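You operate a simulated robot arm through the tools that you are given. There is no shell and no other tool.

Carry out the task below with a simulated robot arm. There is one attempt and no reset: what you move stays moved.

TASK
Fit the fluted wheel and crimp the short black duct at depth 5.
Fine: wheel in the grey cup, duct in the round dish, dial to OFF at the end; teal wheel and other short ducts stay.

Only the result counts: the job must be done as asked and must still hold three seconds after the hand-in. Knocking over, shifting, dropping, spilling or breaking anything else fails it.

THE ROBOT
A 6-joint arm with a two-finger parallel gripper, fixed in place. Base frame: the origin is at the foot of the arm, x ahead of it, y to its left, z up. Units: mm, rad, N and s.
With the tool pointing down near the work surface it reaches from about 240 to 660 mm from the base axis. Its first joint turns from -1.152 to 1.152 rad. Payload 2.9 kg.
The TCP is the grasp point between the finger pads, 30 mm short of the fingertips. In the tool frame z runs along the fingers and y along their closing line. Largest opening 110 mm; finger width 20, thickness 10; the body of the gripper, 48 by 112 mm, starts 55 mm behind the TCP.
Orientation is told as [roll, pitch, yaw] about the base's x, y, z axes, in that order, counted from this pose: with the fingers straight down and closing along the base's y, the tool's x points along the base's -x, its y along +y and its z along -z.

THE INTERFACE
- The arm moves only by the tool drive_tool. Its arguments are lists of equal length, an entry for each row: "travel": the shift along the tool's x, y, z in cm, a list of three; "rot": the turn, a rotation vector about the tool's x, y, z in rad, a list of three; "grip": the closure in counts, from 0 (fully open) to 255 (shut). In form: {"travel": [[tx, ty, tz], ...], "rot": [[ax, ay, az], ...], "grip": [grip, ...]}. A call has 1 to 20 rows; each row shifts and turns the commanded pose from where the row before left it, along the tool's axes as they then stand. A row lasts 0.2 s, in which the tool goes at most 50 mm and 0.15 rad; a call with a longer step from one row to the next is refused whole, and so is a gripper value outside its range. A pose out of reach is approached as far as the arm can. The call stops where the force on the tool passes 50 N (or 10 N more than at its start, if that is more) or the arm is blocked; 0.2 s more then pass. Each finger travels about 108 mm/s and halts on what it meets, pressing with about 24 N; the grip force reading is that of the motor and also rises with nothing between the fingers. The clock runs only during rows and for 0.2 s after the last one: add rows that do not move to give the fingers time. The reply holds the time, the measured pose of the TCP, the force on the tool along the base axes, the opening and the grip force, in the units named above and with some noise, with the torque about the TCP (base axes, N m) and any sound that the robot's microphone picked up.
- Cameras (640 x 400 px; columns grow to the right, rows downward): "scene" is fixed at [71.9, 422, 1404.4]; the picture's right is [-0.84, -0.55, 0.00], its down [-0.20, 0.31, -0.93] and it looks along [0.51, -0.78, -0.37] (base axes); focal length 283 px, centre (320, 200). "wrist" rides on the gripper at [72, 17, -103] in the tool frame; the picture's right is [-0.23, 0.97, 0.00], its down [-0.76, -0.18, -0.62] and it looks along [-0.61, -0.14, 0.78] (tool axes); focal length 222 px, centre (320, 200). There is no depth. A picture from a camera that has moved, and an enlarged one, comes with that camera's place and axes in the base frame and with its lens.
- camera(camera): a new picture of that camera. No time passes.
- zoom(camera, box): a new picture of the part [left, top, right, bottom] of that camera's present view, enlarged. No time passes.
- close_job(): hands the job in; it is judged then, once.

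Places have to be worked out from the pictures, the camera data and where the tool is seen. Open the gripper and draw the arm clear of the work before you hand the job in, unless the task says otherwise.

The tools are called as name(argument=value, ...) on one line, values as JSON. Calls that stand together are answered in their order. drive_tool: Moves the arm, as the interface text tells. Its arguments: {"type":"object","properties":{"travel":{"type":"array"},"rot":{"type":"array"},"grip":{"type":"array"}},"required":["travel","rot","grip"]} The other tools are called the same way: camera (camera) takes a picture; zoom (camera, box) takes an enlarged picture of a part of a camera's view; close_job () hands the job in.

At the start:

```text
t: 0.0
position: [311.1, -63.1, 1336.9]
tcp_rot: [0.0, -0.004, 0.004]
ft_force: [0.2, 0.1, 0.9]
wrist_torque: [-0.01, -0.06, 0.03]
width: 109.9
grip_force: 0.1
```

scene: 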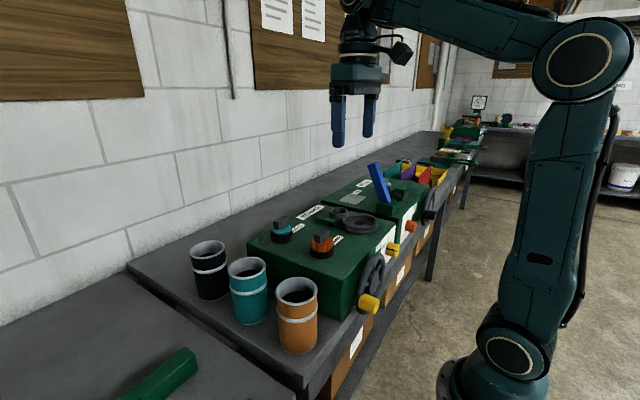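
wrist: 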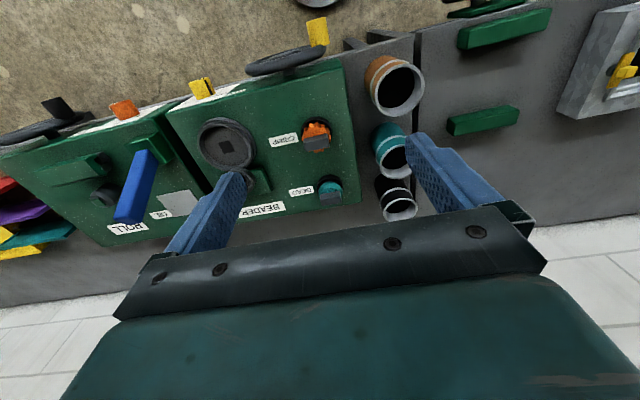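

I'll begin by looking closely at both views before moving anything.

zoom(camera="scene", box=[180, 150, 420, 360])

zoom(camera="scene", box=[320, 80, 520, 240])

zoom(camera="wrist", box=[160, 20, 440, 230])

zoom(camera="wrist", box=[0, 80, 220, 280])

zoom(camera="wrist", box=[420, 0, 640, 200])

```text
1.90 times, centred on (300, 255) of scene
camera zoom: at [71.9, 422.0, 1404.4], right [-0.84, -0.55, 0.0], down [-0.2, 0.31, -0.93], along [0.51, -0.78, -0.37], focal length 540 px, centre (358, 95)
```

zoom: 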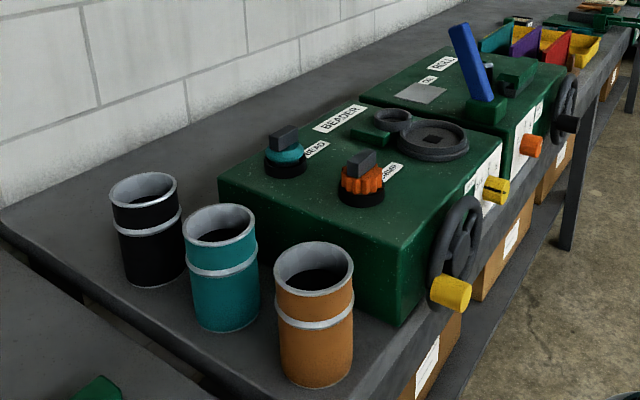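

```text
2.50 times, centred on (420, 160) of scene
camera zoom: at [71.9, 422.0, 1404.4], right [-0.84, -0.55, 0.0], down [-0.2, 0.31, -0.93], along [0.51, -0.78, -0.37], focal length 708 px, centre (70, 300)
```

zoom: 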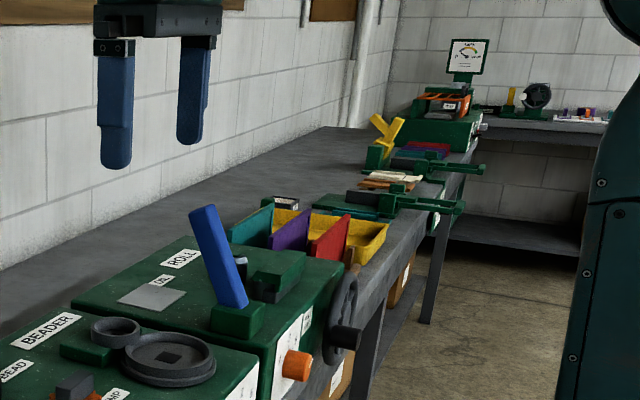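

```text
1.90 times, centred on (300, 125) of wrist
camera zoom: at [238.6, -46.8, 1441.3], right [0.23, 0.97, 0.0], down [0.76, -0.18, 0.63], along [0.61, -0.14, -0.78], focal length 423 px, centre (358, 343)
```

zoom: 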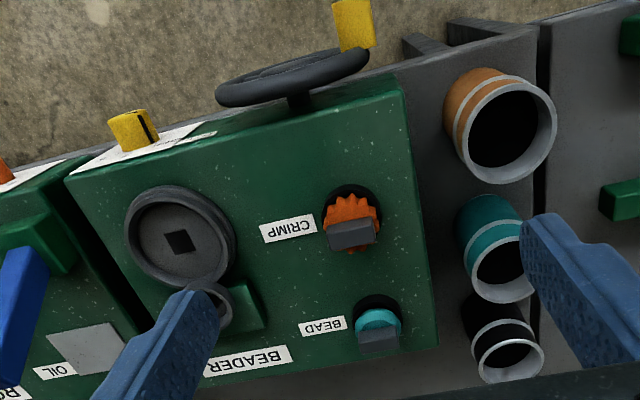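

```text
2.00 times, centred on (110, 180) of wrist
camera zoom: at [238.6, -46.8, 1441.3], right [0.23, 0.97, 0.0], down [0.76, -0.18, 0.63], along [0.61, -0.14, -0.78], focal length 444 px, centre (740, 240)
```

zoom: 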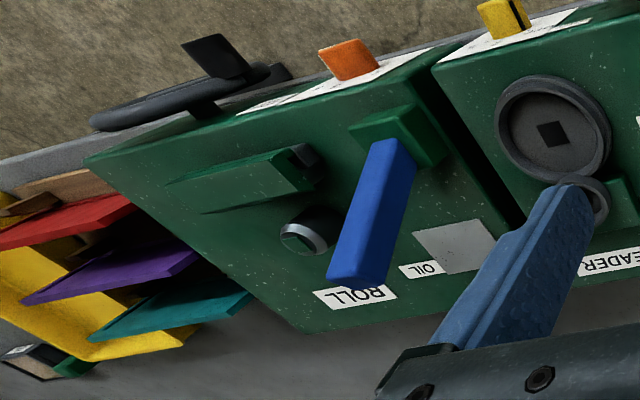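

```text
2.00 times, centred on (530, 100) of wrist
camera zoom: at [238.6, -46.8, 1441.3], right [0.23, 0.97, 0.0], down [0.76, -0.18, 0.63], along [0.61, -0.14, -0.78], focal length 444 px, centre (-100, 400)
```

zoom: 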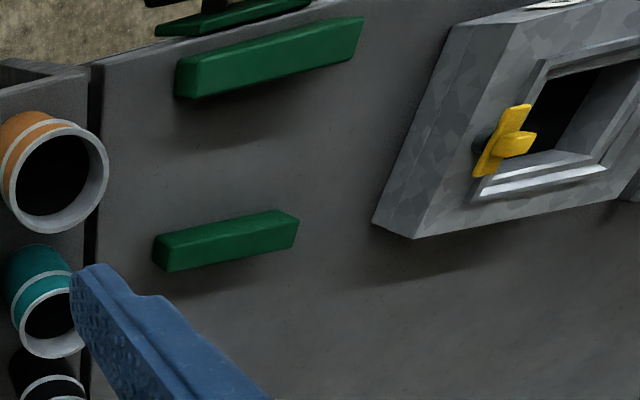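

The bench has a BEADER machine with two wheels (BEAD teal, CRIMP orange and fluted), a small grey cup, a round dish, three short ducts, and a front-face dial plus handwheel. I'll zoom in on the front face to find the dial scale.

zoom(camera="scene", box=[340, 210, 420, 270])

zoom(camera="scene", box=[260, 195, 400, 285])

zoom(camera="scene", box=[330, 240, 410, 330])

zoom(camera="wrist", box=[180, 40, 240, 100])

```text
6.67 times, centred on (380, 240) of scene
camera zoom: at [71.9, 422.0, 1404.4], right [-0.84, -0.55, 0.0], down [-0.2, 0.31, -0.93], along [0.51, -0.78, -0.37], focal length 1889 px, centre (-80, -67)
```

zoom: 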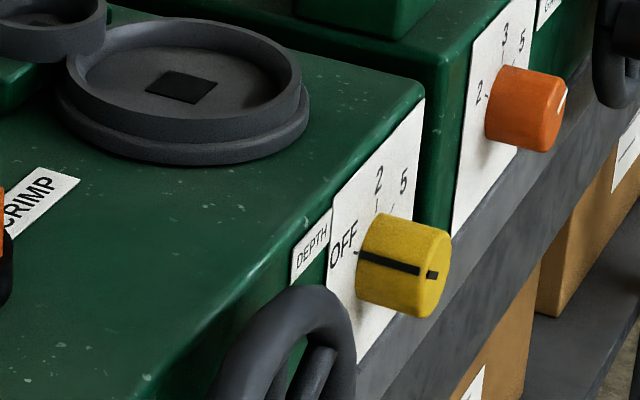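

```text
4.44 times, centred on (330, 240) of scene
camera zoom: at [71.9, 422.0, 1404.4], right [-0.84, -0.55, 0.0], down [-0.2, 0.31, -0.93], along [0.51, -0.78, -0.37], focal length 1259 px, centre (276, 22)
```

zoom: 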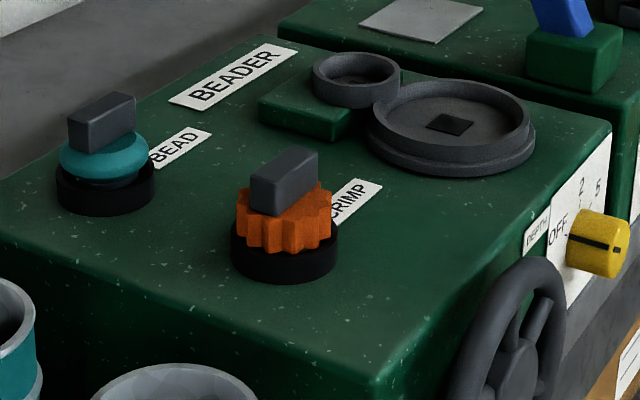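

```text
4.44 times, centred on (370, 285) of scene
camera zoom: at [71.9, 422.0, 1404.4], right [-0.84, -0.55, 0.0], down [-0.2, 0.31, -0.93], along [0.51, -0.78, -0.37], focal length 1259 px, centre (98, -178)
```

zoom: 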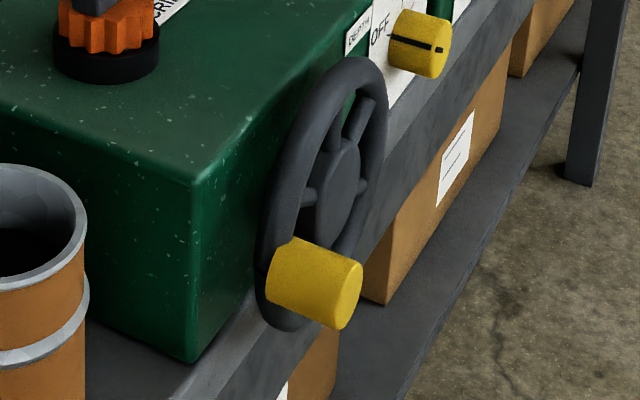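

```text
6.67 times, centred on (210, 70) of wrist
camera zoom: at [238.6, -46.8, 1441.3], right [0.23, 0.97, 0.0], down [0.76, -0.18, 0.63], along [0.61, -0.14, -0.78], focal length 1481 px, centre (1053, 1067)
```

zoom: 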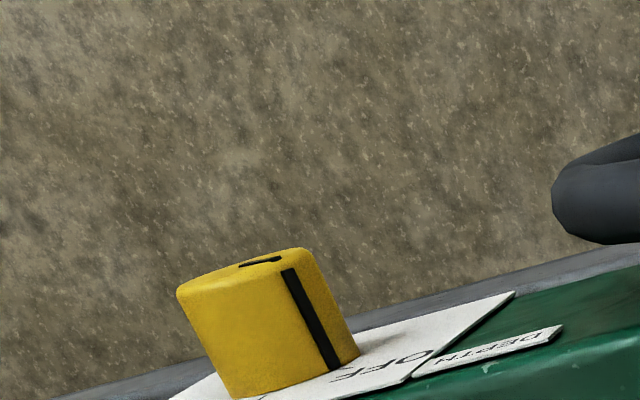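

The DEPTH dial reads OFF now, with marks 2, 5 and possibly more. I'll check the sheets on the wall and elsewhere for instructions.

zoom(camera="scene", box=[250, 0, 340, 50])

zoom(camera="scene", box=[370, 215, 400, 240])

zoom(camera="scene", box=[180, 230, 330, 360])

zoom(camera="scene", box=[340, 250, 430, 380])

zoom(camera="scene", box=[420, 80, 640, 220])

```text
7.11 times, centred on (295, 25) of scene
camera zoom: at [71.9, 422.0, 1404.4], right [-0.84, -0.55, 0.0], down [-0.2, 0.31, -0.93], along [0.51, -0.78, -0.37], focal length 2015 px, centre (498, 1444)
```

zoom: 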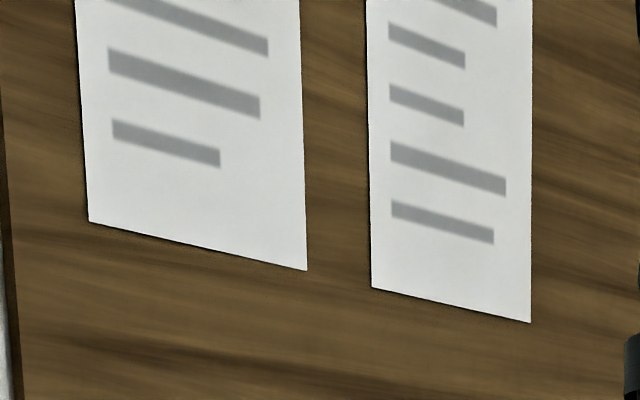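

```text
16.00 times, centred on (385, 228) of scene
camera zoom: at [71.9, 422.0, 1404.4], right [-0.84, -0.55, 0.0], down [-0.2, 0.31, -0.93], along [0.51, -0.78, -0.37], focal length 4533 px, centre (-720, -240)
```

zoom: 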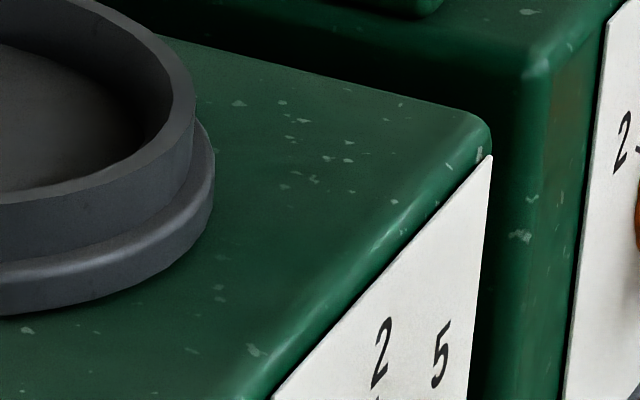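

```text
3.08 times, centred on (255, 295) of scene
camera zoom: at [71.9, 422.0, 1404.4], right [-0.84, -0.55, 0.0], down [-0.2, 0.31, -0.93], along [0.51, -0.78, -0.37], focal length 872 px, centre (520, -92)
```

zoom: 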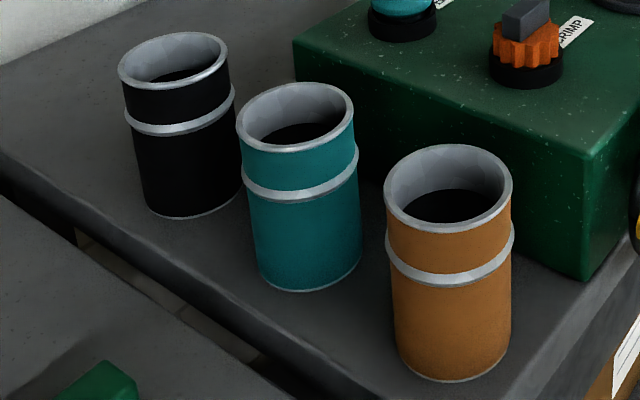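

```text
3.08 times, centred on (385, 315) of scene
camera zoom: at [71.9, 422.0, 1404.4], right [-0.84, -0.55, 0.0], down [-0.2, 0.31, -0.93], along [0.51, -0.78, -0.37], focal length 872 px, centre (120, -154)
```

zoom: 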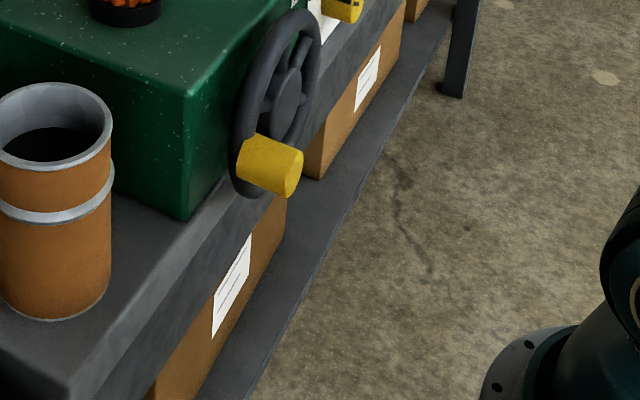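

```text
2.86 times, centred on (530, 150) of scene
camera zoom: at [71.9, 422.0, 1404.4], right [-0.84, -0.55, 0.0], down [-0.2, 0.31, -0.93], along [0.51, -0.78, -0.37], focal length 810 px, centre (-280, 343)
```

zoom: 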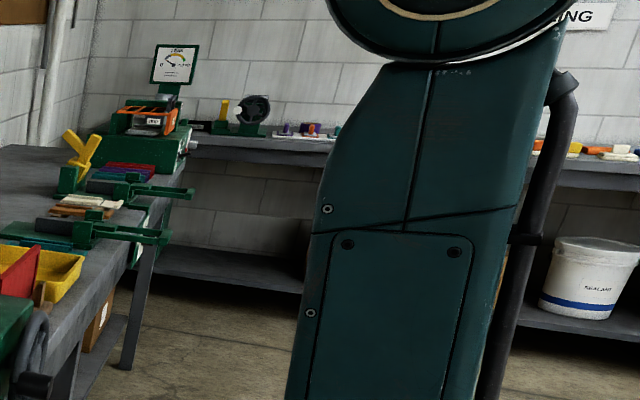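

Sheets carry no instructions. Rough triangulation: orange wheel grip at about (400,-89,1077), black duct at about (639,65), rim z≈1020. I'll move the wrist camera back and tilt it forward, well clear of the bench, to see the front face and dial.

drive_tool(travel=[[1.42, -1.54, 3.74], [1.42, -1.54, 3.74], [1.42, -1.54, 3.74], [1.42, -1.54, 3.74], [1.42, -1.54, 3.74], [0, 0, 0], [0, 0, 0], [0, 0, 0], [0, 0, 0], [0, 0, 0]], rot=[[0, 0, 0], [0, 0, 0], [0, 0, 0], [0, 0, 0], [0, 0, 0], [0, -0.15, 0], [0, -0.15, 0], [0, -0.15, 0], [0, 0, 0], [0, 0, 0]], grip=[0, 0, 0, 0, 0, 0, 0, 0, 0, 0])

camera(camera="wrist")

camera(camera="scene")

```text
t: 2.2
position: [241.1, -138.5, 1149.1]
tcp_rot: [0.001, -0.454, 0.001]
ft_force: [0.0, -0.5, 0.3]
wrist_torque: [0.0, 0.02, 0.02]
width: 110.2
grip_force: 0.1
```

```text
taken
camera wrist: at [130.0, -124.0, 1212.0], right [0.2, 0.97, 0.1], down [0.41, -0.18, 0.89], along [0.89, -0.14, -0.44], focal length 222 px, centre (320, 200)
```

wrist: 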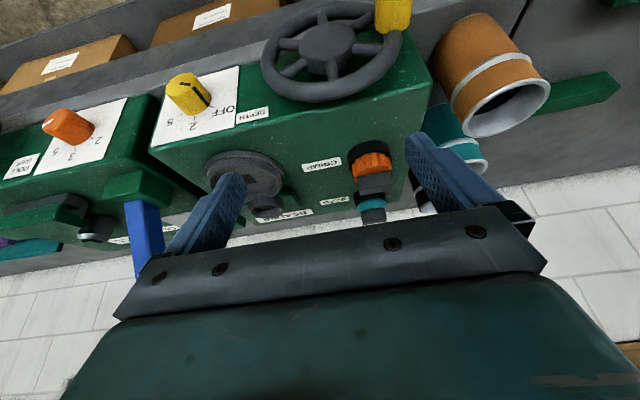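

```text
taken
```

scene: 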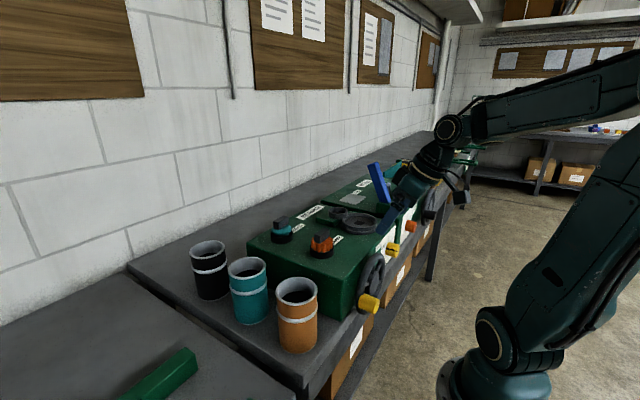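

The wrist view is upside-down, but the front face is visible now. I'll zoom on the dial, the dish/cup and the handwheel.

zoom(camera="wrist", box=[140, 60, 280, 150])

zoom(camera="wrist", box=[190, 130, 430, 240])

zoom(camera="wrist", box=[240, 0, 440, 120])

```text
4.44 times, centred on (210, 105) of wrist
camera zoom: at [130.0, -124.0, 1212.0], right [0.2, 0.97, 0.1], down [0.41, -0.18, 0.89], along [0.89, -0.14, -0.44], focal length 987 px, centre (809, 622)
```

zoom: 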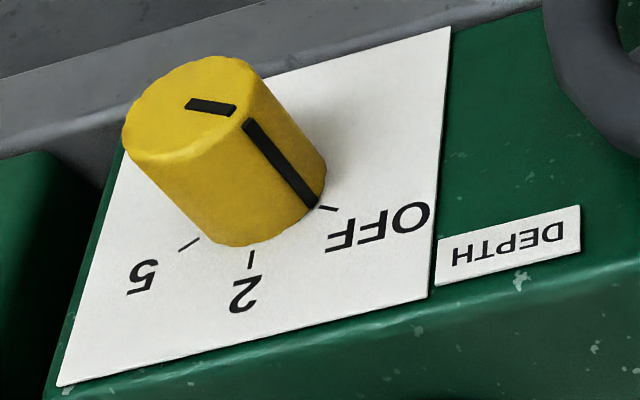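

```text
2.67 times, centred on (310, 185) of wrist
camera zoom: at [130.0, -124.0, 1212.0], right [0.2, 0.97, 0.1], down [0.41, -0.18, 0.89], along [0.89, -0.14, -0.44], focal length 592 px, centre (347, 240)
```

zoom: 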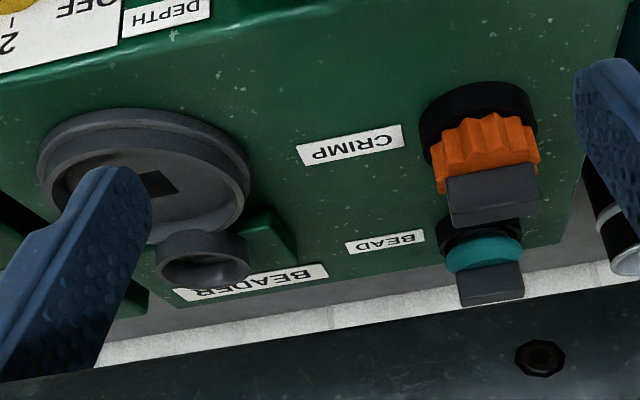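

```text
3.20 times, centred on (340, 60) of wrist
camera zoom: at [130.0, -124.0, 1212.0], right [0.2, 0.97, 0.1], down [0.41, -0.18, 0.89], along [0.89, -0.14, -0.44], focal length 711 px, centre (256, 648)
```

zoom: 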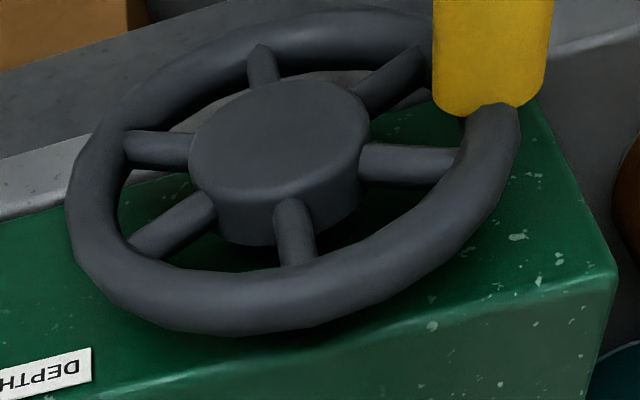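

Triangulation agrees well: the DEPTH plate is on a vertical front face at x≈304, knob centre about (y −299, z 957), OFF/2/5 marks spaced about 57°; handwheel hub about (270,−120,962) with its handle on the +y side. I'll return to tool-down and look at the wheels, cup and dish from above.

drive_tool(travel=[[0, 0, -2], [0, 0, -2], [0, 0, -2], [-3.5, -1, 0], [-3.5, -1, 0], [-3.5, -1, 0], [0, 0, 0]], rot=[[0, 0.15, 0], [0, 0.15, 0], [0, 0.15, 0], [0, 0, 0], [0, 0, 0], [0, 0, 0], [0, 0, 0]], grip=[0, 0, 0, 0, 0, 0, 0])

camera(camera="wrist")

```text
t: 3.8
position: [326.0, -168.4, 1206.2]
tcp_rot: [0.002, -0.002, 0.001]
ft_force: [0.1, 0.3, 0.5]
wrist_torque: [0.03, 0.03, 0.01]
width: 110.0
grip_force: 0.1
```

```text
taken
camera wrist: at [253.3, -152.5, 1310.9], right [0.23, 0.97, 0.0], down [0.76, -0.18, 0.62], along [0.61, -0.14, -0.78], focal length 222 px, centre (320, 200)
```

wrist: 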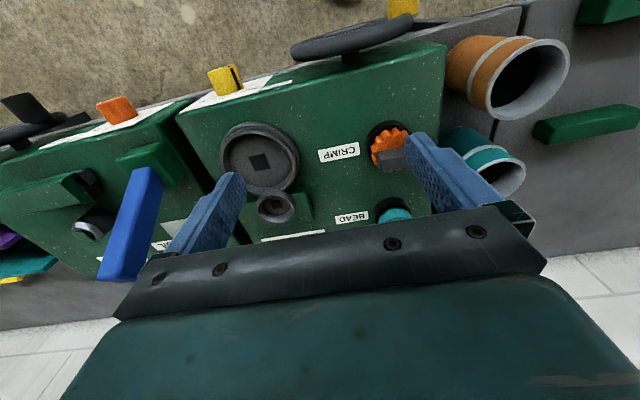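

zoom(camera="wrist", box=[200, 100, 320, 230])

zoom(camera="wrist", box=[330, 100, 450, 230])

zoom(camera="wrist", box=[420, 20, 580, 200])

```text
3.08 times, centred on (260, 165) of wrist
camera zoom: at [253.3, -152.5, 1310.9], right [0.23, 0.97, 0.0], down [0.76, -0.18, 0.62], along [0.61, -0.14, -0.78], focal length 684 px, centre (505, 308)
```

zoom: 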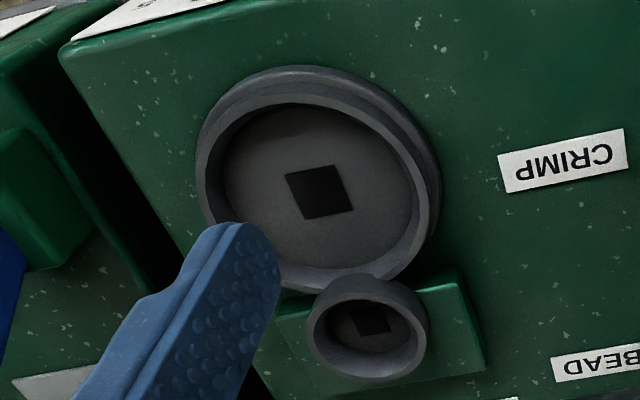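

```text
3.08 times, centred on (390, 165) of wrist
camera zoom: at [253.3, -152.5, 1310.9], right [0.23, 0.97, 0.0], down [0.76, -0.18, 0.62], along [0.61, -0.14, -0.78], focal length 684 px, centre (105, 308)
```

zoom: 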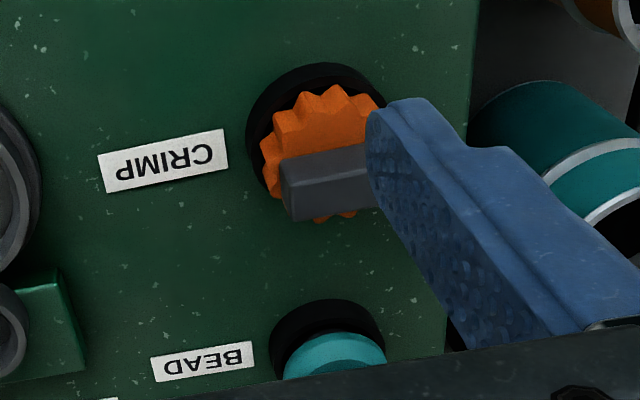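

```text
2.22 times, centred on (500, 110) of wrist
camera zoom: at [253.3, -152.5, 1310.9], right [0.23, 0.97, 0.0], down [0.76, -0.18, 0.62], along [0.61, -0.14, -0.78], focal length 494 px, centre (-80, 400)
```

zoom: 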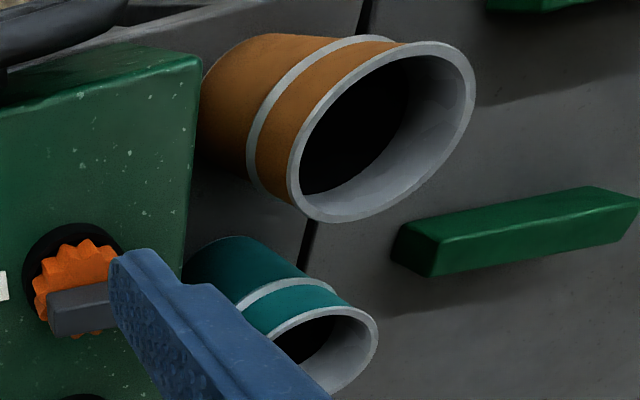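

Cup at about (461.5,−274) with floor z≈1032 and a square socket aligned with the base axes; dish at about (386,−271). The wheel's grip block has its long side along y, so I'll hover over it for a precise look.

drive_tool(travel=[[-2.5, 2.6, 1.6], [-2.5, 2.6, 1.6], [-2.4, 2.6, 1.6], [0, 0, 0]], rot=[[0, 0, 0], [0, 0, 0], [0, 0, 0], [0, 0, 0]], grip=[0, 0, 0, 0])

camera(camera="wrist")

zoom(camera="wrist", box=[250, 60, 410, 220])

zoom(camera="scene", box=[260, 180, 380, 270])

```text
t: 4.8
position: [400.8, -90.5, 1158.3]
tcp_rot: [0.001, -0.004, 0.002]
ft_force: [0.1, -0.2, 0.2]
wrist_torque: [-0.03, -0.03, 0.02]
width: 109.9
grip_force: 0.0
```

```text
taken
camera wrist: at [328.6, -74.1, 1262.1], right [0.23, 0.97, 0.0], down [0.76, -0.18, 0.63], along [0.61, -0.14, -0.78], focal length 222 px, centre (320, 200)
```

wrist: 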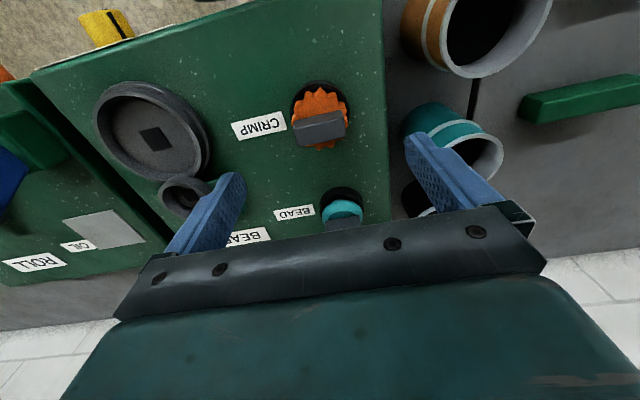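

```text
2.50 times, centred on (330, 140) of wrist
camera zoom: at [328.6, -74.1, 1262.1], right [0.23, 0.97, 0.0], down [0.76, -0.18, 0.63], along [0.61, -0.14, -0.78], focal length 555 px, centre (295, 350)
```

zoom: 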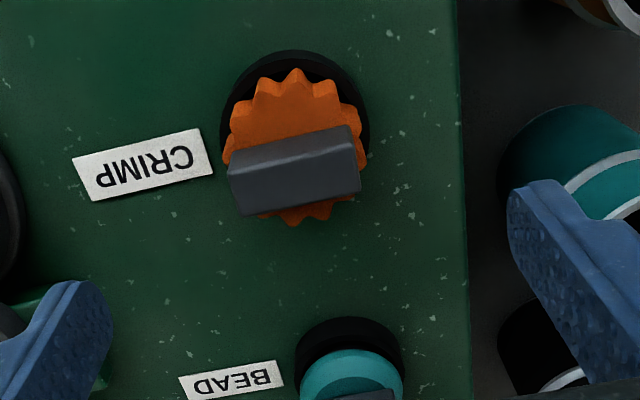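

```text
4.44 times, centred on (320, 225) of scene
camera zoom: at [71.9, 422.0, 1404.4], right [-0.84, -0.55, 0.0], down [-0.2, 0.31, -0.93], along [0.51, -0.78, -0.37], focal length 1259 px, centre (320, 89)
```

zoom: 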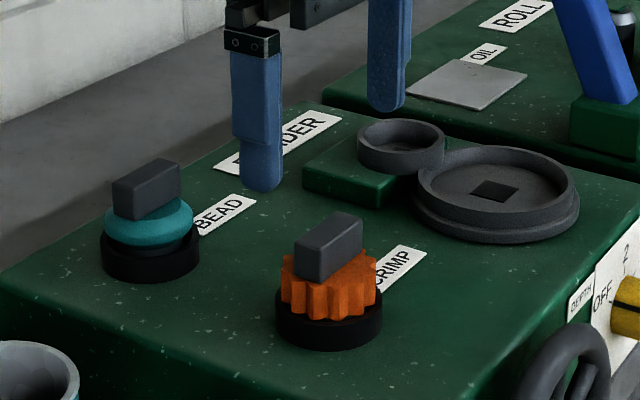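

The grip block's top centre is at about (401.5,−90.8,1078), aligned with y within a degree, and the wheel should translate to the cup with no turn. I'll hover at the same height over the cup to measure the holder-to-cup offset differentially.

drive_tool(travel=[[-1.52, -4.59, 0], [-1.52, -4.59, 0], [-1.52, -4.59, 0], [-1.52, -4.59, 0], [0, 0, 0], [0, 0, 0]], rot=[[0, 0, 0], [0, 0, 0], [0, 0, 0], [0, 0, 0], [0, 0, 0], [0, 0, 0]], grip=[0, 0, 0, 0, 0, 0])

camera(camera="wrist")

zoom(camera="wrist", box=[250, 60, 410, 220])

camera(camera="scene")

```text
t: 6.2
position: [461.1, -274.5, 1159.7]
tcp_rot: [-0.001, -0.003, 0.001]
ft_force: [0.2, -0.4, -0.3]
wrist_torque: [0.0, 0.01, 0.01]
width: 109.9
grip_force: 0.0
```

```text
taken
camera wrist: at [388.6, -258.1, 1264.6], right [0.23, 0.97, 0.0], down [0.76, -0.18, 0.63], along [0.61, -0.14, -0.78], focal length 222 px, centre (320, 200)
```

wrist: 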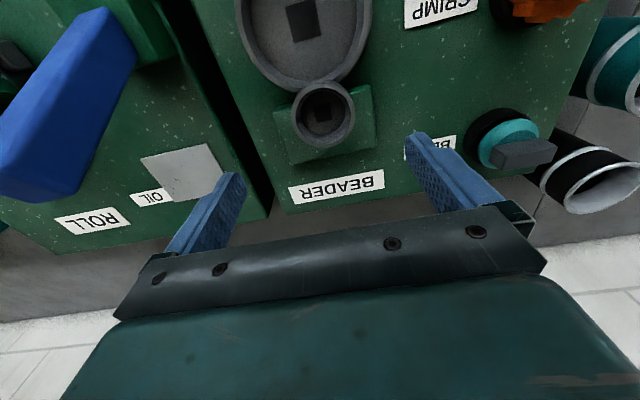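

```text
2.50 times, centred on (330, 140) of wrist
camera zoom: at [388.6, -258.1, 1264.6], right [0.23, 0.97, 0.0], down [0.76, -0.18, 0.63], along [0.61, -0.14, -0.78], focal length 555 px, centre (295, 350)
```

zoom: 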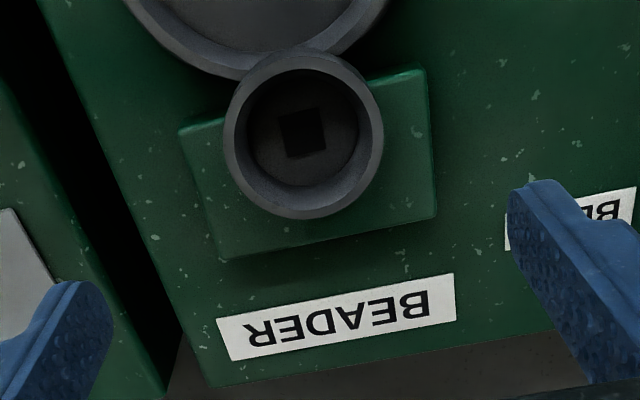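

```text
taken
```

scene: 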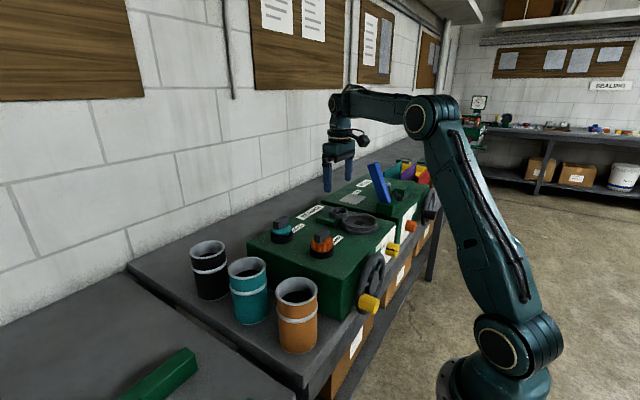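

zoom(camera="wrist", box=[280, 70, 370, 155])

zoom(camera="scene", box=[310, 190, 390, 250])

```text
4.71 times, centred on (325, 112) of wrist
camera zoom: at [388.6, -258.1, 1264.6], right [0.23, 0.97, 0.0], down [0.76, -0.18, 0.63], along [0.61, -0.14, -0.78], focal length 1045 px, centre (296, 612)
```

zoom: 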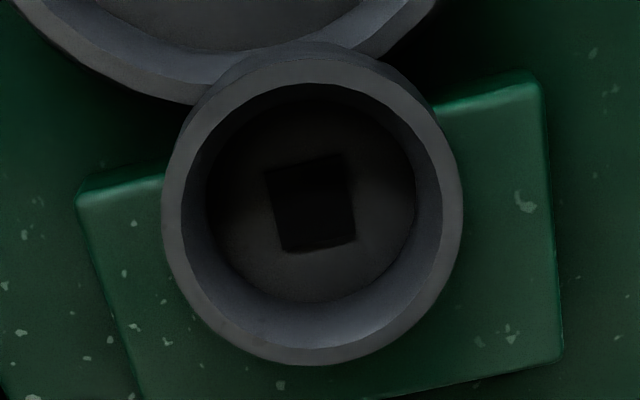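

```text
6.67 times, centred on (350, 220) of scene
camera zoom: at [71.9, 422.0, 1404.4], right [-0.84, -0.55, 0.0], down [-0.2, 0.31, -0.93], along [0.51, -0.78, -0.37], focal length 1889 px, centre (120, 67)
```

zoom: 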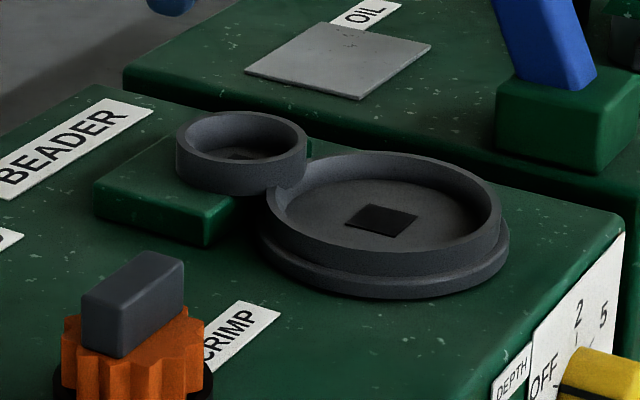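

The cup rim centre is about (457,−270.5). To pin down heights and offsets I'll drop about 6 cm over the cup (fingertips still clear above the rim) and take a second view.

drive_tool(travel=[[0, 0, 2], [0, 0, 2], [0, 0, 2], [0, 0, 0], [0, 0, 0]], rot=[[0, 0, 0], [0, 0, 0], [0, 0, 0], [0, 0, 0], [0, 0, 0]], grip=[0, 0, 0, 0, 0])

camera(camera="wrist")

zoom(camera="wrist", box=[260, 80, 390, 200])

```text
t: 7.4
position: [460.7, -275.5, 1099.3]
tcp_rot: [0.0, -0.004, 0.0]
ft_force: [0.7, -0.1, 0.2]
wrist_torque: [-0.02, 0.0, 0.0]
width: 110.1
grip_force: 0.1
```

```text
taken
camera wrist: at [389.5, -259.1, 1203.7], right [0.23, 0.97, 0.0], down [0.76, -0.18, 0.63], along [0.61, -0.14, -0.78], focal length 222 px, centre (320, 200)
```

wrist: 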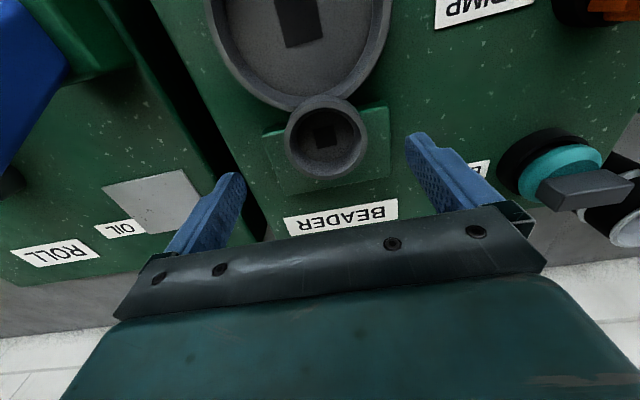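

```text
3.33 times, centred on (325, 140) of wrist
camera zoom: at [389.5, -259.1, 1203.7], right [0.23, 0.97, 0.0], down [0.76, -0.18, 0.63], along [0.61, -0.14, -0.78], focal length 740 px, centre (303, 400)
```

zoom: 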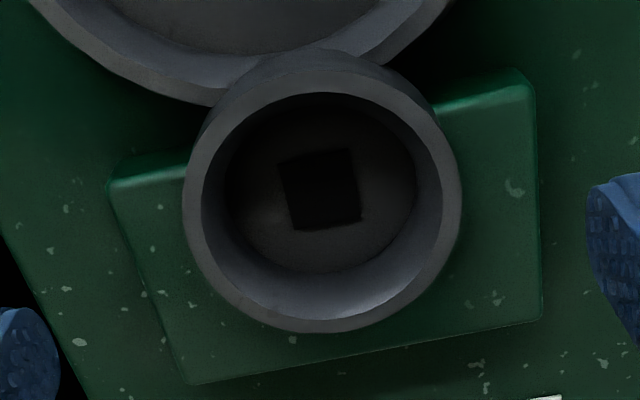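

Two-height stereo gives the cup rim centre at (457.7,−269.9), z≈1045.5 (about −3.5,+4.6 mm from the TCP). Now I'll go back over the orange wheel and descend straddling its grip block.

drive_tool(travel=[[0, 0, -3], [0, 0, -3], [1.52, 4.59, 0], [1.52, 4.59, 0], [1.52, 4.59, 0], [1.52, 4.59, 0], [0, 0, 2], [0, 0, 2], [0, 0, 2], [0, 0, 0], [0, 0, 0]], rot=[[0, 0, 0], [0, 0, 0], [0, 0, 0], [0, 0, 0], [0, 0, 0], [0, 0, 0], [0, 0, 0], [0, 0, 0], [0, 0, 0], [0, 0, 0], [0, 0, 0]], grip=[0, 0, 0, 0, 0, 0, 0, 0, 0, 0, 0])

camera(camera="wrist")

zoom(camera="wrist", box=[260, 80, 390, 200])

zoom(camera="scene", box=[280, 200, 370, 265])

```text
t: 9.8
position: [401.9, -91.9, 1099.4]
tcp_rot: [0.0, -0.003, 0.0]
ft_force: [-0.2, -0.1, -0.3]
wrist_torque: [0.0, 0.0, 0.01]
width: 110.0
grip_force: 0.1
```

```text
taken
camera wrist: at [329.8, -75.3, 1204.0], right [0.23, 0.97, 0.0], down [0.76, -0.18, 0.63], along [0.61, -0.14, -0.78], focal length 222 px, centre (320, 200)
```

wrist: 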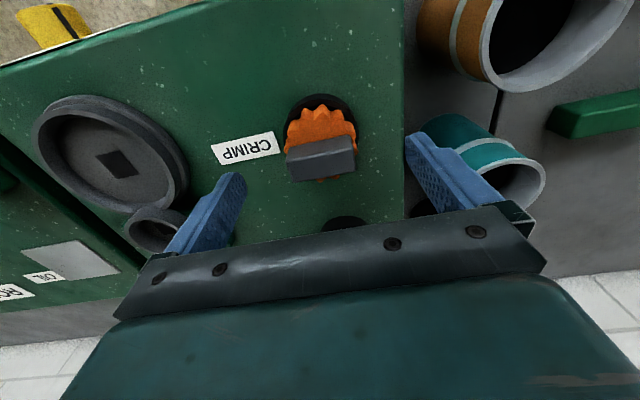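

```text
3.33 times, centred on (325, 140) of wrist
camera zoom: at [329.8, -75.3, 1204.0], right [0.23, 0.97, 0.0], down [0.76, -0.18, 0.63], along [0.61, -0.14, -0.78], focal length 740 px, centre (303, 400)
```

zoom: 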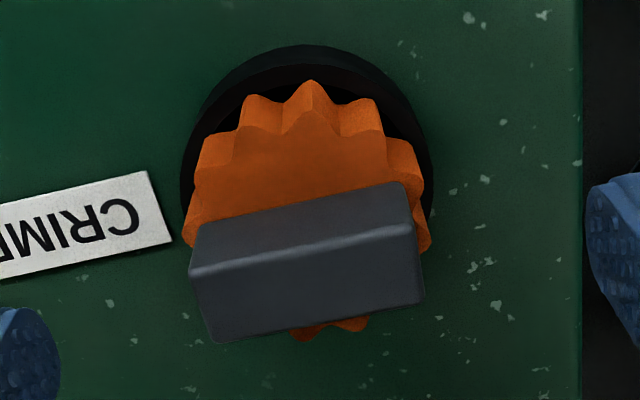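

```text
6.15 times, centred on (325, 232) of scene
camera zoom: at [71.9, 422.0, 1404.4], right [-0.84, -0.55, 0.0], down [-0.2, 0.31, -0.93], along [0.51, -0.78, -0.37], focal length 1744 px, centre (289, 0)
```

zoom: 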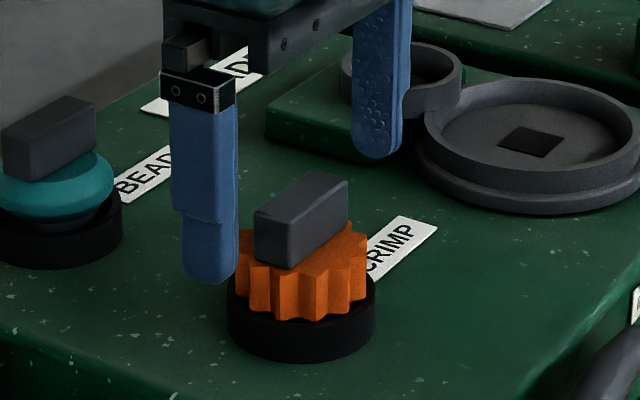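

The block centre lies within about 1 mm of the TCP axis. I'll descend 12 mm (tips about 5 mm above the orange flutes) and close on the block ends.

drive_tool(travel=[[0.05, 0.08, 0.6], [0, 0, 0.6], [0, 0, 0], [0, 0, 0], [0, 0, 0], [0, 0, 0], [0, 0, 0]], rot=[[0, 0, 0], [0, 0, 0], [0, 0, 0], [0, 0, 0], [0, 0, 0], [0, 0, 0], [0, 0, 0]], grip=[0, 0, 0, 255, 255, 255, 255])

zoom(camera="wrist", box=[220, 80, 420, 220])

zoom(camera="scene", box=[280, 200, 370, 265])

```text
t: 11.4
position: [401.0, -90.6, 1087.2]
tcp_rot: [0.0, -0.003, 0.0]
ft_force: [-0.9, -0.1, 0.2]
wrist_torque: [0.03, 0.01, -0.03]
width: 43.2
grip_force: 24.2
```

```text
2.86 times, centred on (320, 150) of wrist
camera zoom: at [329.3, -74.9, 1192.1], right [0.23, 0.97, 0.0], down [0.76, -0.18, 0.63], along [0.61, -0.14, -0.78], focal length 635 px, centre (320, 343)
```

zoom: 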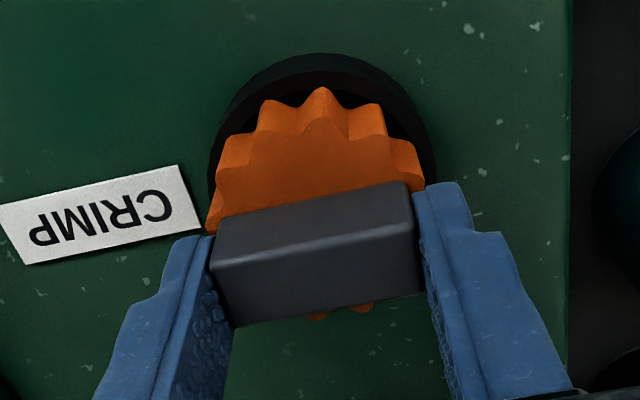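

```text
6.15 times, centred on (325, 232) of scene
camera zoom: at [71.9, 422.0, 1404.4], right [-0.84, -0.55, 0.0], down [-0.2, 0.31, -0.93], along [0.51, -0.78, -0.37], focal length 1744 px, centre (289, 0)
```

zoom: 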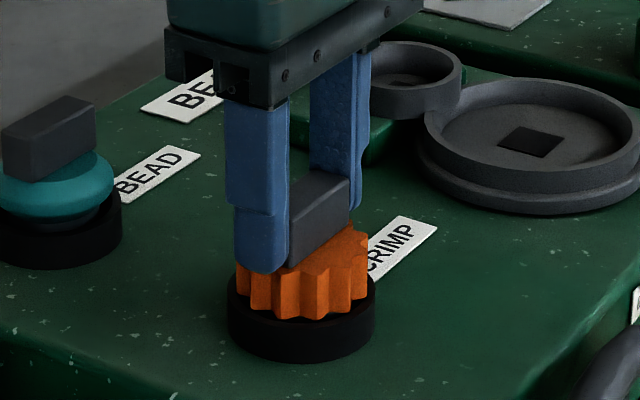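

Gripped at 43 mm width, 24 N. Lifting straight up slowly and checking what is on the wheel's underside.

drive_tool(travel=[[0, 0, -0.5], [0, 0, -1], [0, 0, -2], [0, 0, -3], [0, 0, -3], [0, 0, 0], [0, 0, 0]], rot=[[0, 0, 0], [0, 0, 0], [0, 0, 0], [0, 0, 0], [0, 0, 0], [0, 0, 0], [0, 0, 0]], grip=[255, 255, 255, 255, 255, 255, 255])

zoom(camera="scene", box=[270, 170, 370, 265])

zoom(camera="wrist", box=[220, 80, 420, 220])

```text
t: 13.0
position: [401.4, -91.0, 1182.6]
tcp_rot: [0.0, -0.004, 0.0]
ft_force: [-0.5, -0.3, -0.5]
wrist_torque: [0.0, -0.03, 0.01]
width: 43.1
grip_force: 24.1
```

```text
4.21 times, centred on (320, 218) of scene
camera zoom: at [71.9, 422.0, 1404.4], right [-0.84, -0.55, 0.0], down [-0.2, 0.31, -0.93], along [0.51, -0.78, -0.37], focal length 1193 px, centre (320, 126)
```

zoom: 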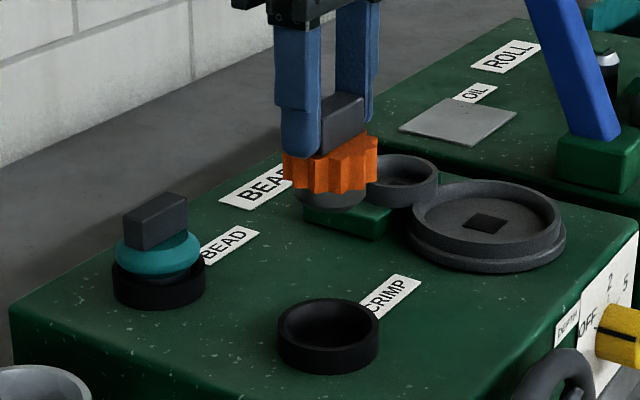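

```text
2.86 times, centred on (320, 150) of wrist
camera zoom: at [329.0, -75.3, 1286.7], right [0.23, 0.97, 0.0], down [0.76, -0.18, 0.63], along [0.61, -0.14, -0.78], focal length 635 px, centre (320, 343)
```

zoom: 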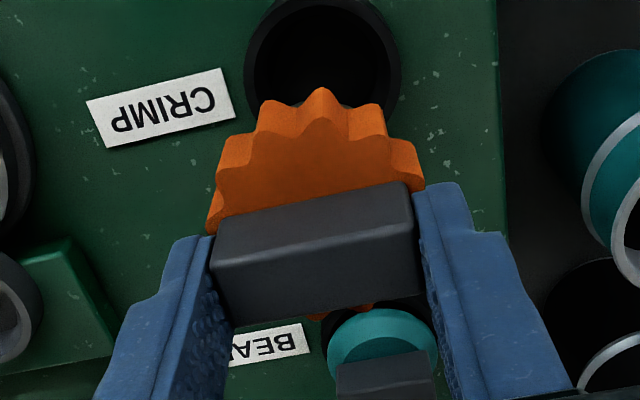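

zoom(camera="scene", box=[300, 185, 350, 225])

```text
10.00 times, centred on (325, 205) of scene
camera zoom: at [71.9, 422.0, 1404.4], right [-0.84, -0.55, 0.0], down [-0.2, 0.31, -0.93], along [0.51, -0.78, -0.37], focal length 2833 px, centre (270, 150)
```

zoom: 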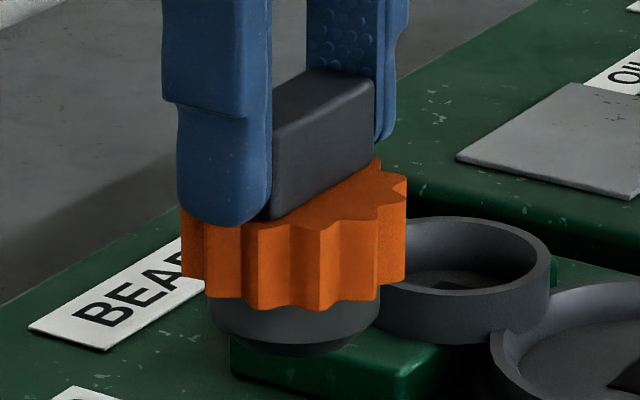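

The wheel has a plain round hub (~41 mm) under the flutes; the cup's inner diameter is ~53 mm, so there is margin. I'll carry it over the cup by (58.4,−180.1) mm, stay high, then check the alignment.

drive_tool(travel=[[-1.46, -4.5, 0], [-1.46, -4.5, 0], [-1.46, -4.5, 0], [-1.46, -4.5, 0], [0, 0, 2], [0, 0, 2], [0, 0, 1], [0, 0, 0], [0, 0, 0]], rot=[[0, 0, 0], [0, 0, 0], [0, 0, 0], [0, 0, 0], [0, 0, 0], [0, 0, 0], [0, 0, 0], [0, 0, 0], [0, 0, 0]], grip=[255, 255, 255, 255, 255, 255, 255, 255, 255])

zoom(camera="scene", box=[315, 180, 385, 240])

zoom(camera="wrist", box=[220, 60, 420, 200])

```text
t: 15.0
position: [460.1, -271.4, 1133.8]
tcp_rot: [0.001, -0.005, 0.0]
ft_force: [0.1, 1.0, -0.9]
wrist_torque: [-0.04, 0.0, -0.01]
width: 43.4
grip_force: 23.9
```

```text
6.67 times, centred on (350, 210) of scene
camera zoom: at [71.9, 422.0, 1404.4], right [-0.84, -0.55, 0.0], down [-0.2, 0.31, -0.93], along [0.51, -0.78, -0.37], focal length 1889 px, centre (120, 133)
```

zoom: 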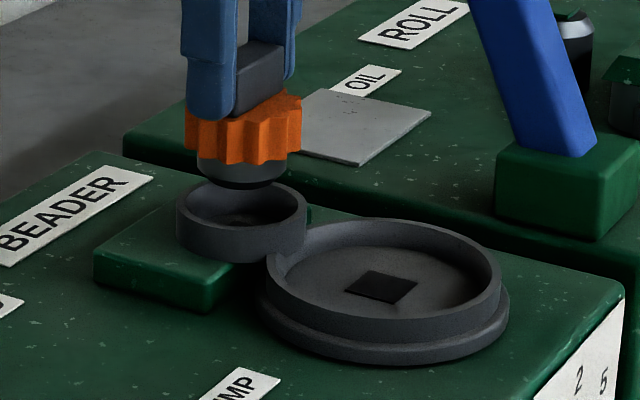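

```text
2.86 times, centred on (320, 130) of wrist
camera zoom: at [387.3, -255.7, 1237.8], right [0.23, 0.97, 0.0], down [0.76, -0.18, 0.63], along [0.61, -0.14, -0.78], focal length 635 px, centre (320, 400)
```

zoom: 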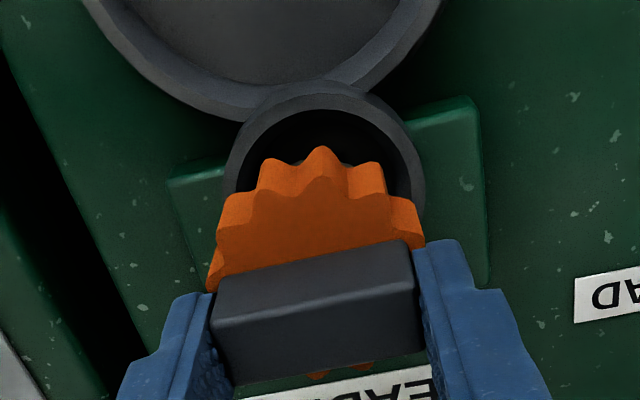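

Hub and cup line up within about 1 mm in both views. Descending 26 mm with a 0.5 mm y correction, then checking force.

drive_tool(travel=[[0, 0.05, 1], [0, 0, 1], [0, 0, 0.6], [0, 0, 0]], rot=[[0, 0, 0], [0, 0, 0], [0, 0, 0], [0, 0, 0]], grip=[255, 255, 255, 255])

zoom(camera="scene", box=[315, 180, 385, 240])

```text
t: 16.0
position: [459.7, -270.1, 1107.9]
tcp_rot: [-0.001, -0.002, -0.002]
ft_force: [0.6, 0.1, -1.3]
wrist_torque: [-0.01, -0.01, 0.02]
width: 43.4
grip_force: 23.8
```

```text
6.67 times, centred on (350, 210) of scene
camera zoom: at [71.9, 422.0, 1404.4], right [-0.84, -0.55, 0.0], down [-0.2, 0.31, -0.93], along [0.51, -0.78, -0.37], focal length 1889 px, centre (120, 133)
```

zoom: 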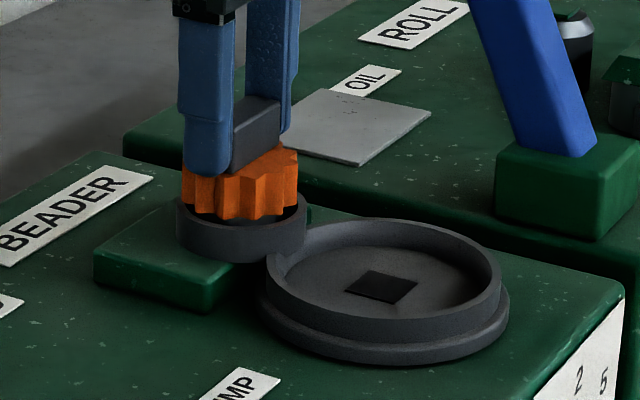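

The hub is entering the cup with no contact force. Continuing down in 2 mm steps.

drive_tool(travel=[[0, 0, 0.2], [0, 0, 0.2], [0, 0, 0.2], [0, 0, 0]], rot=[[0, 0, 0], [0, 0, 0], [0, 0, 0], [0, 0, 0]], grip=[255, 255, 255, 255])

```text
t: 17.0
position: [459.5, -269.7, 1105.9]
tcp_rot: [-0.006, -0.012, 0.0]
ft_force: [-3.2, 4.1, 40.4]
wrist_torque: [0.43, 0.43, -0.01]
width: 43.5
grip_force: 23.7
```

Contact at TCP z≈1106, which matches the hub bottoming on the cup floor (~7 mm below the rim). I'll back the command off ~5 mm to relieve the force and look before releasing.

drive_tool(travel=[[0, 0, -0.25], [0, 0, -0.25], [0, 0, 0], [0, 0, 0]], rot=[[0, 0, 0], [0, 0, 0], [0, 0, 0], [0, 0, 0]], grip=[255, 255, 255, 255])

zoom(camera="scene", box=[325, 190, 365, 225])

zoom(camera="wrist", box=[250, 60, 390, 200])

```text
t: 18.0
position: [460.8, -270.9, 1105.1]
tcp_rot: [-0.001, 0.0, 0.0]
ft_force: [3.8, -1.7, 11.6]
wrist_torque: [-0.2, -0.43, 0.0]
width: 43.5
grip_force: 24.2
```

```text
11.43 times, centred on (345, 208) of scene
camera zoom: at [71.9, 422.0, 1404.4], right [-0.84, -0.55, 0.0], down [-0.2, 0.31, -0.93], along [0.51, -0.78, -0.37], focal length 3238 px, centre (34, 114)
```

zoom: 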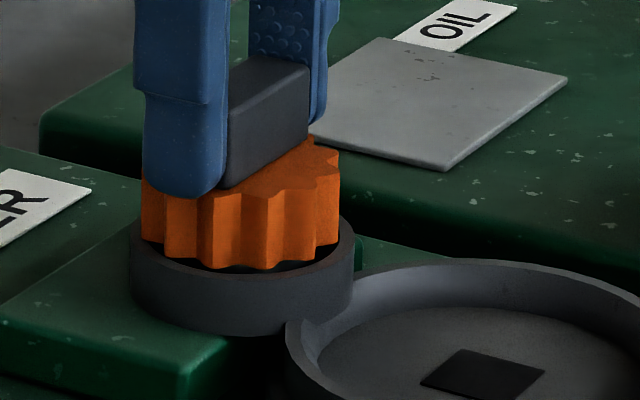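

```text
2.86 times, centred on (320, 130) of wrist
camera zoom: at [387.5, -254.2, 1209.3], right [0.23, 0.97, 0.0], down [0.76, -0.18, 0.62], along [0.61, -0.14, -0.78], focal length 635 px, centre (320, 400)
```

zoom: 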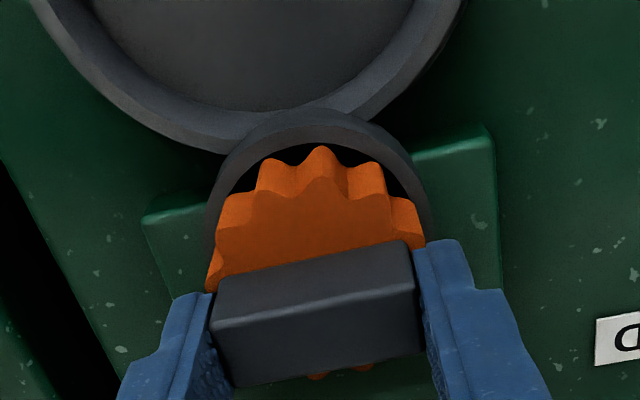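

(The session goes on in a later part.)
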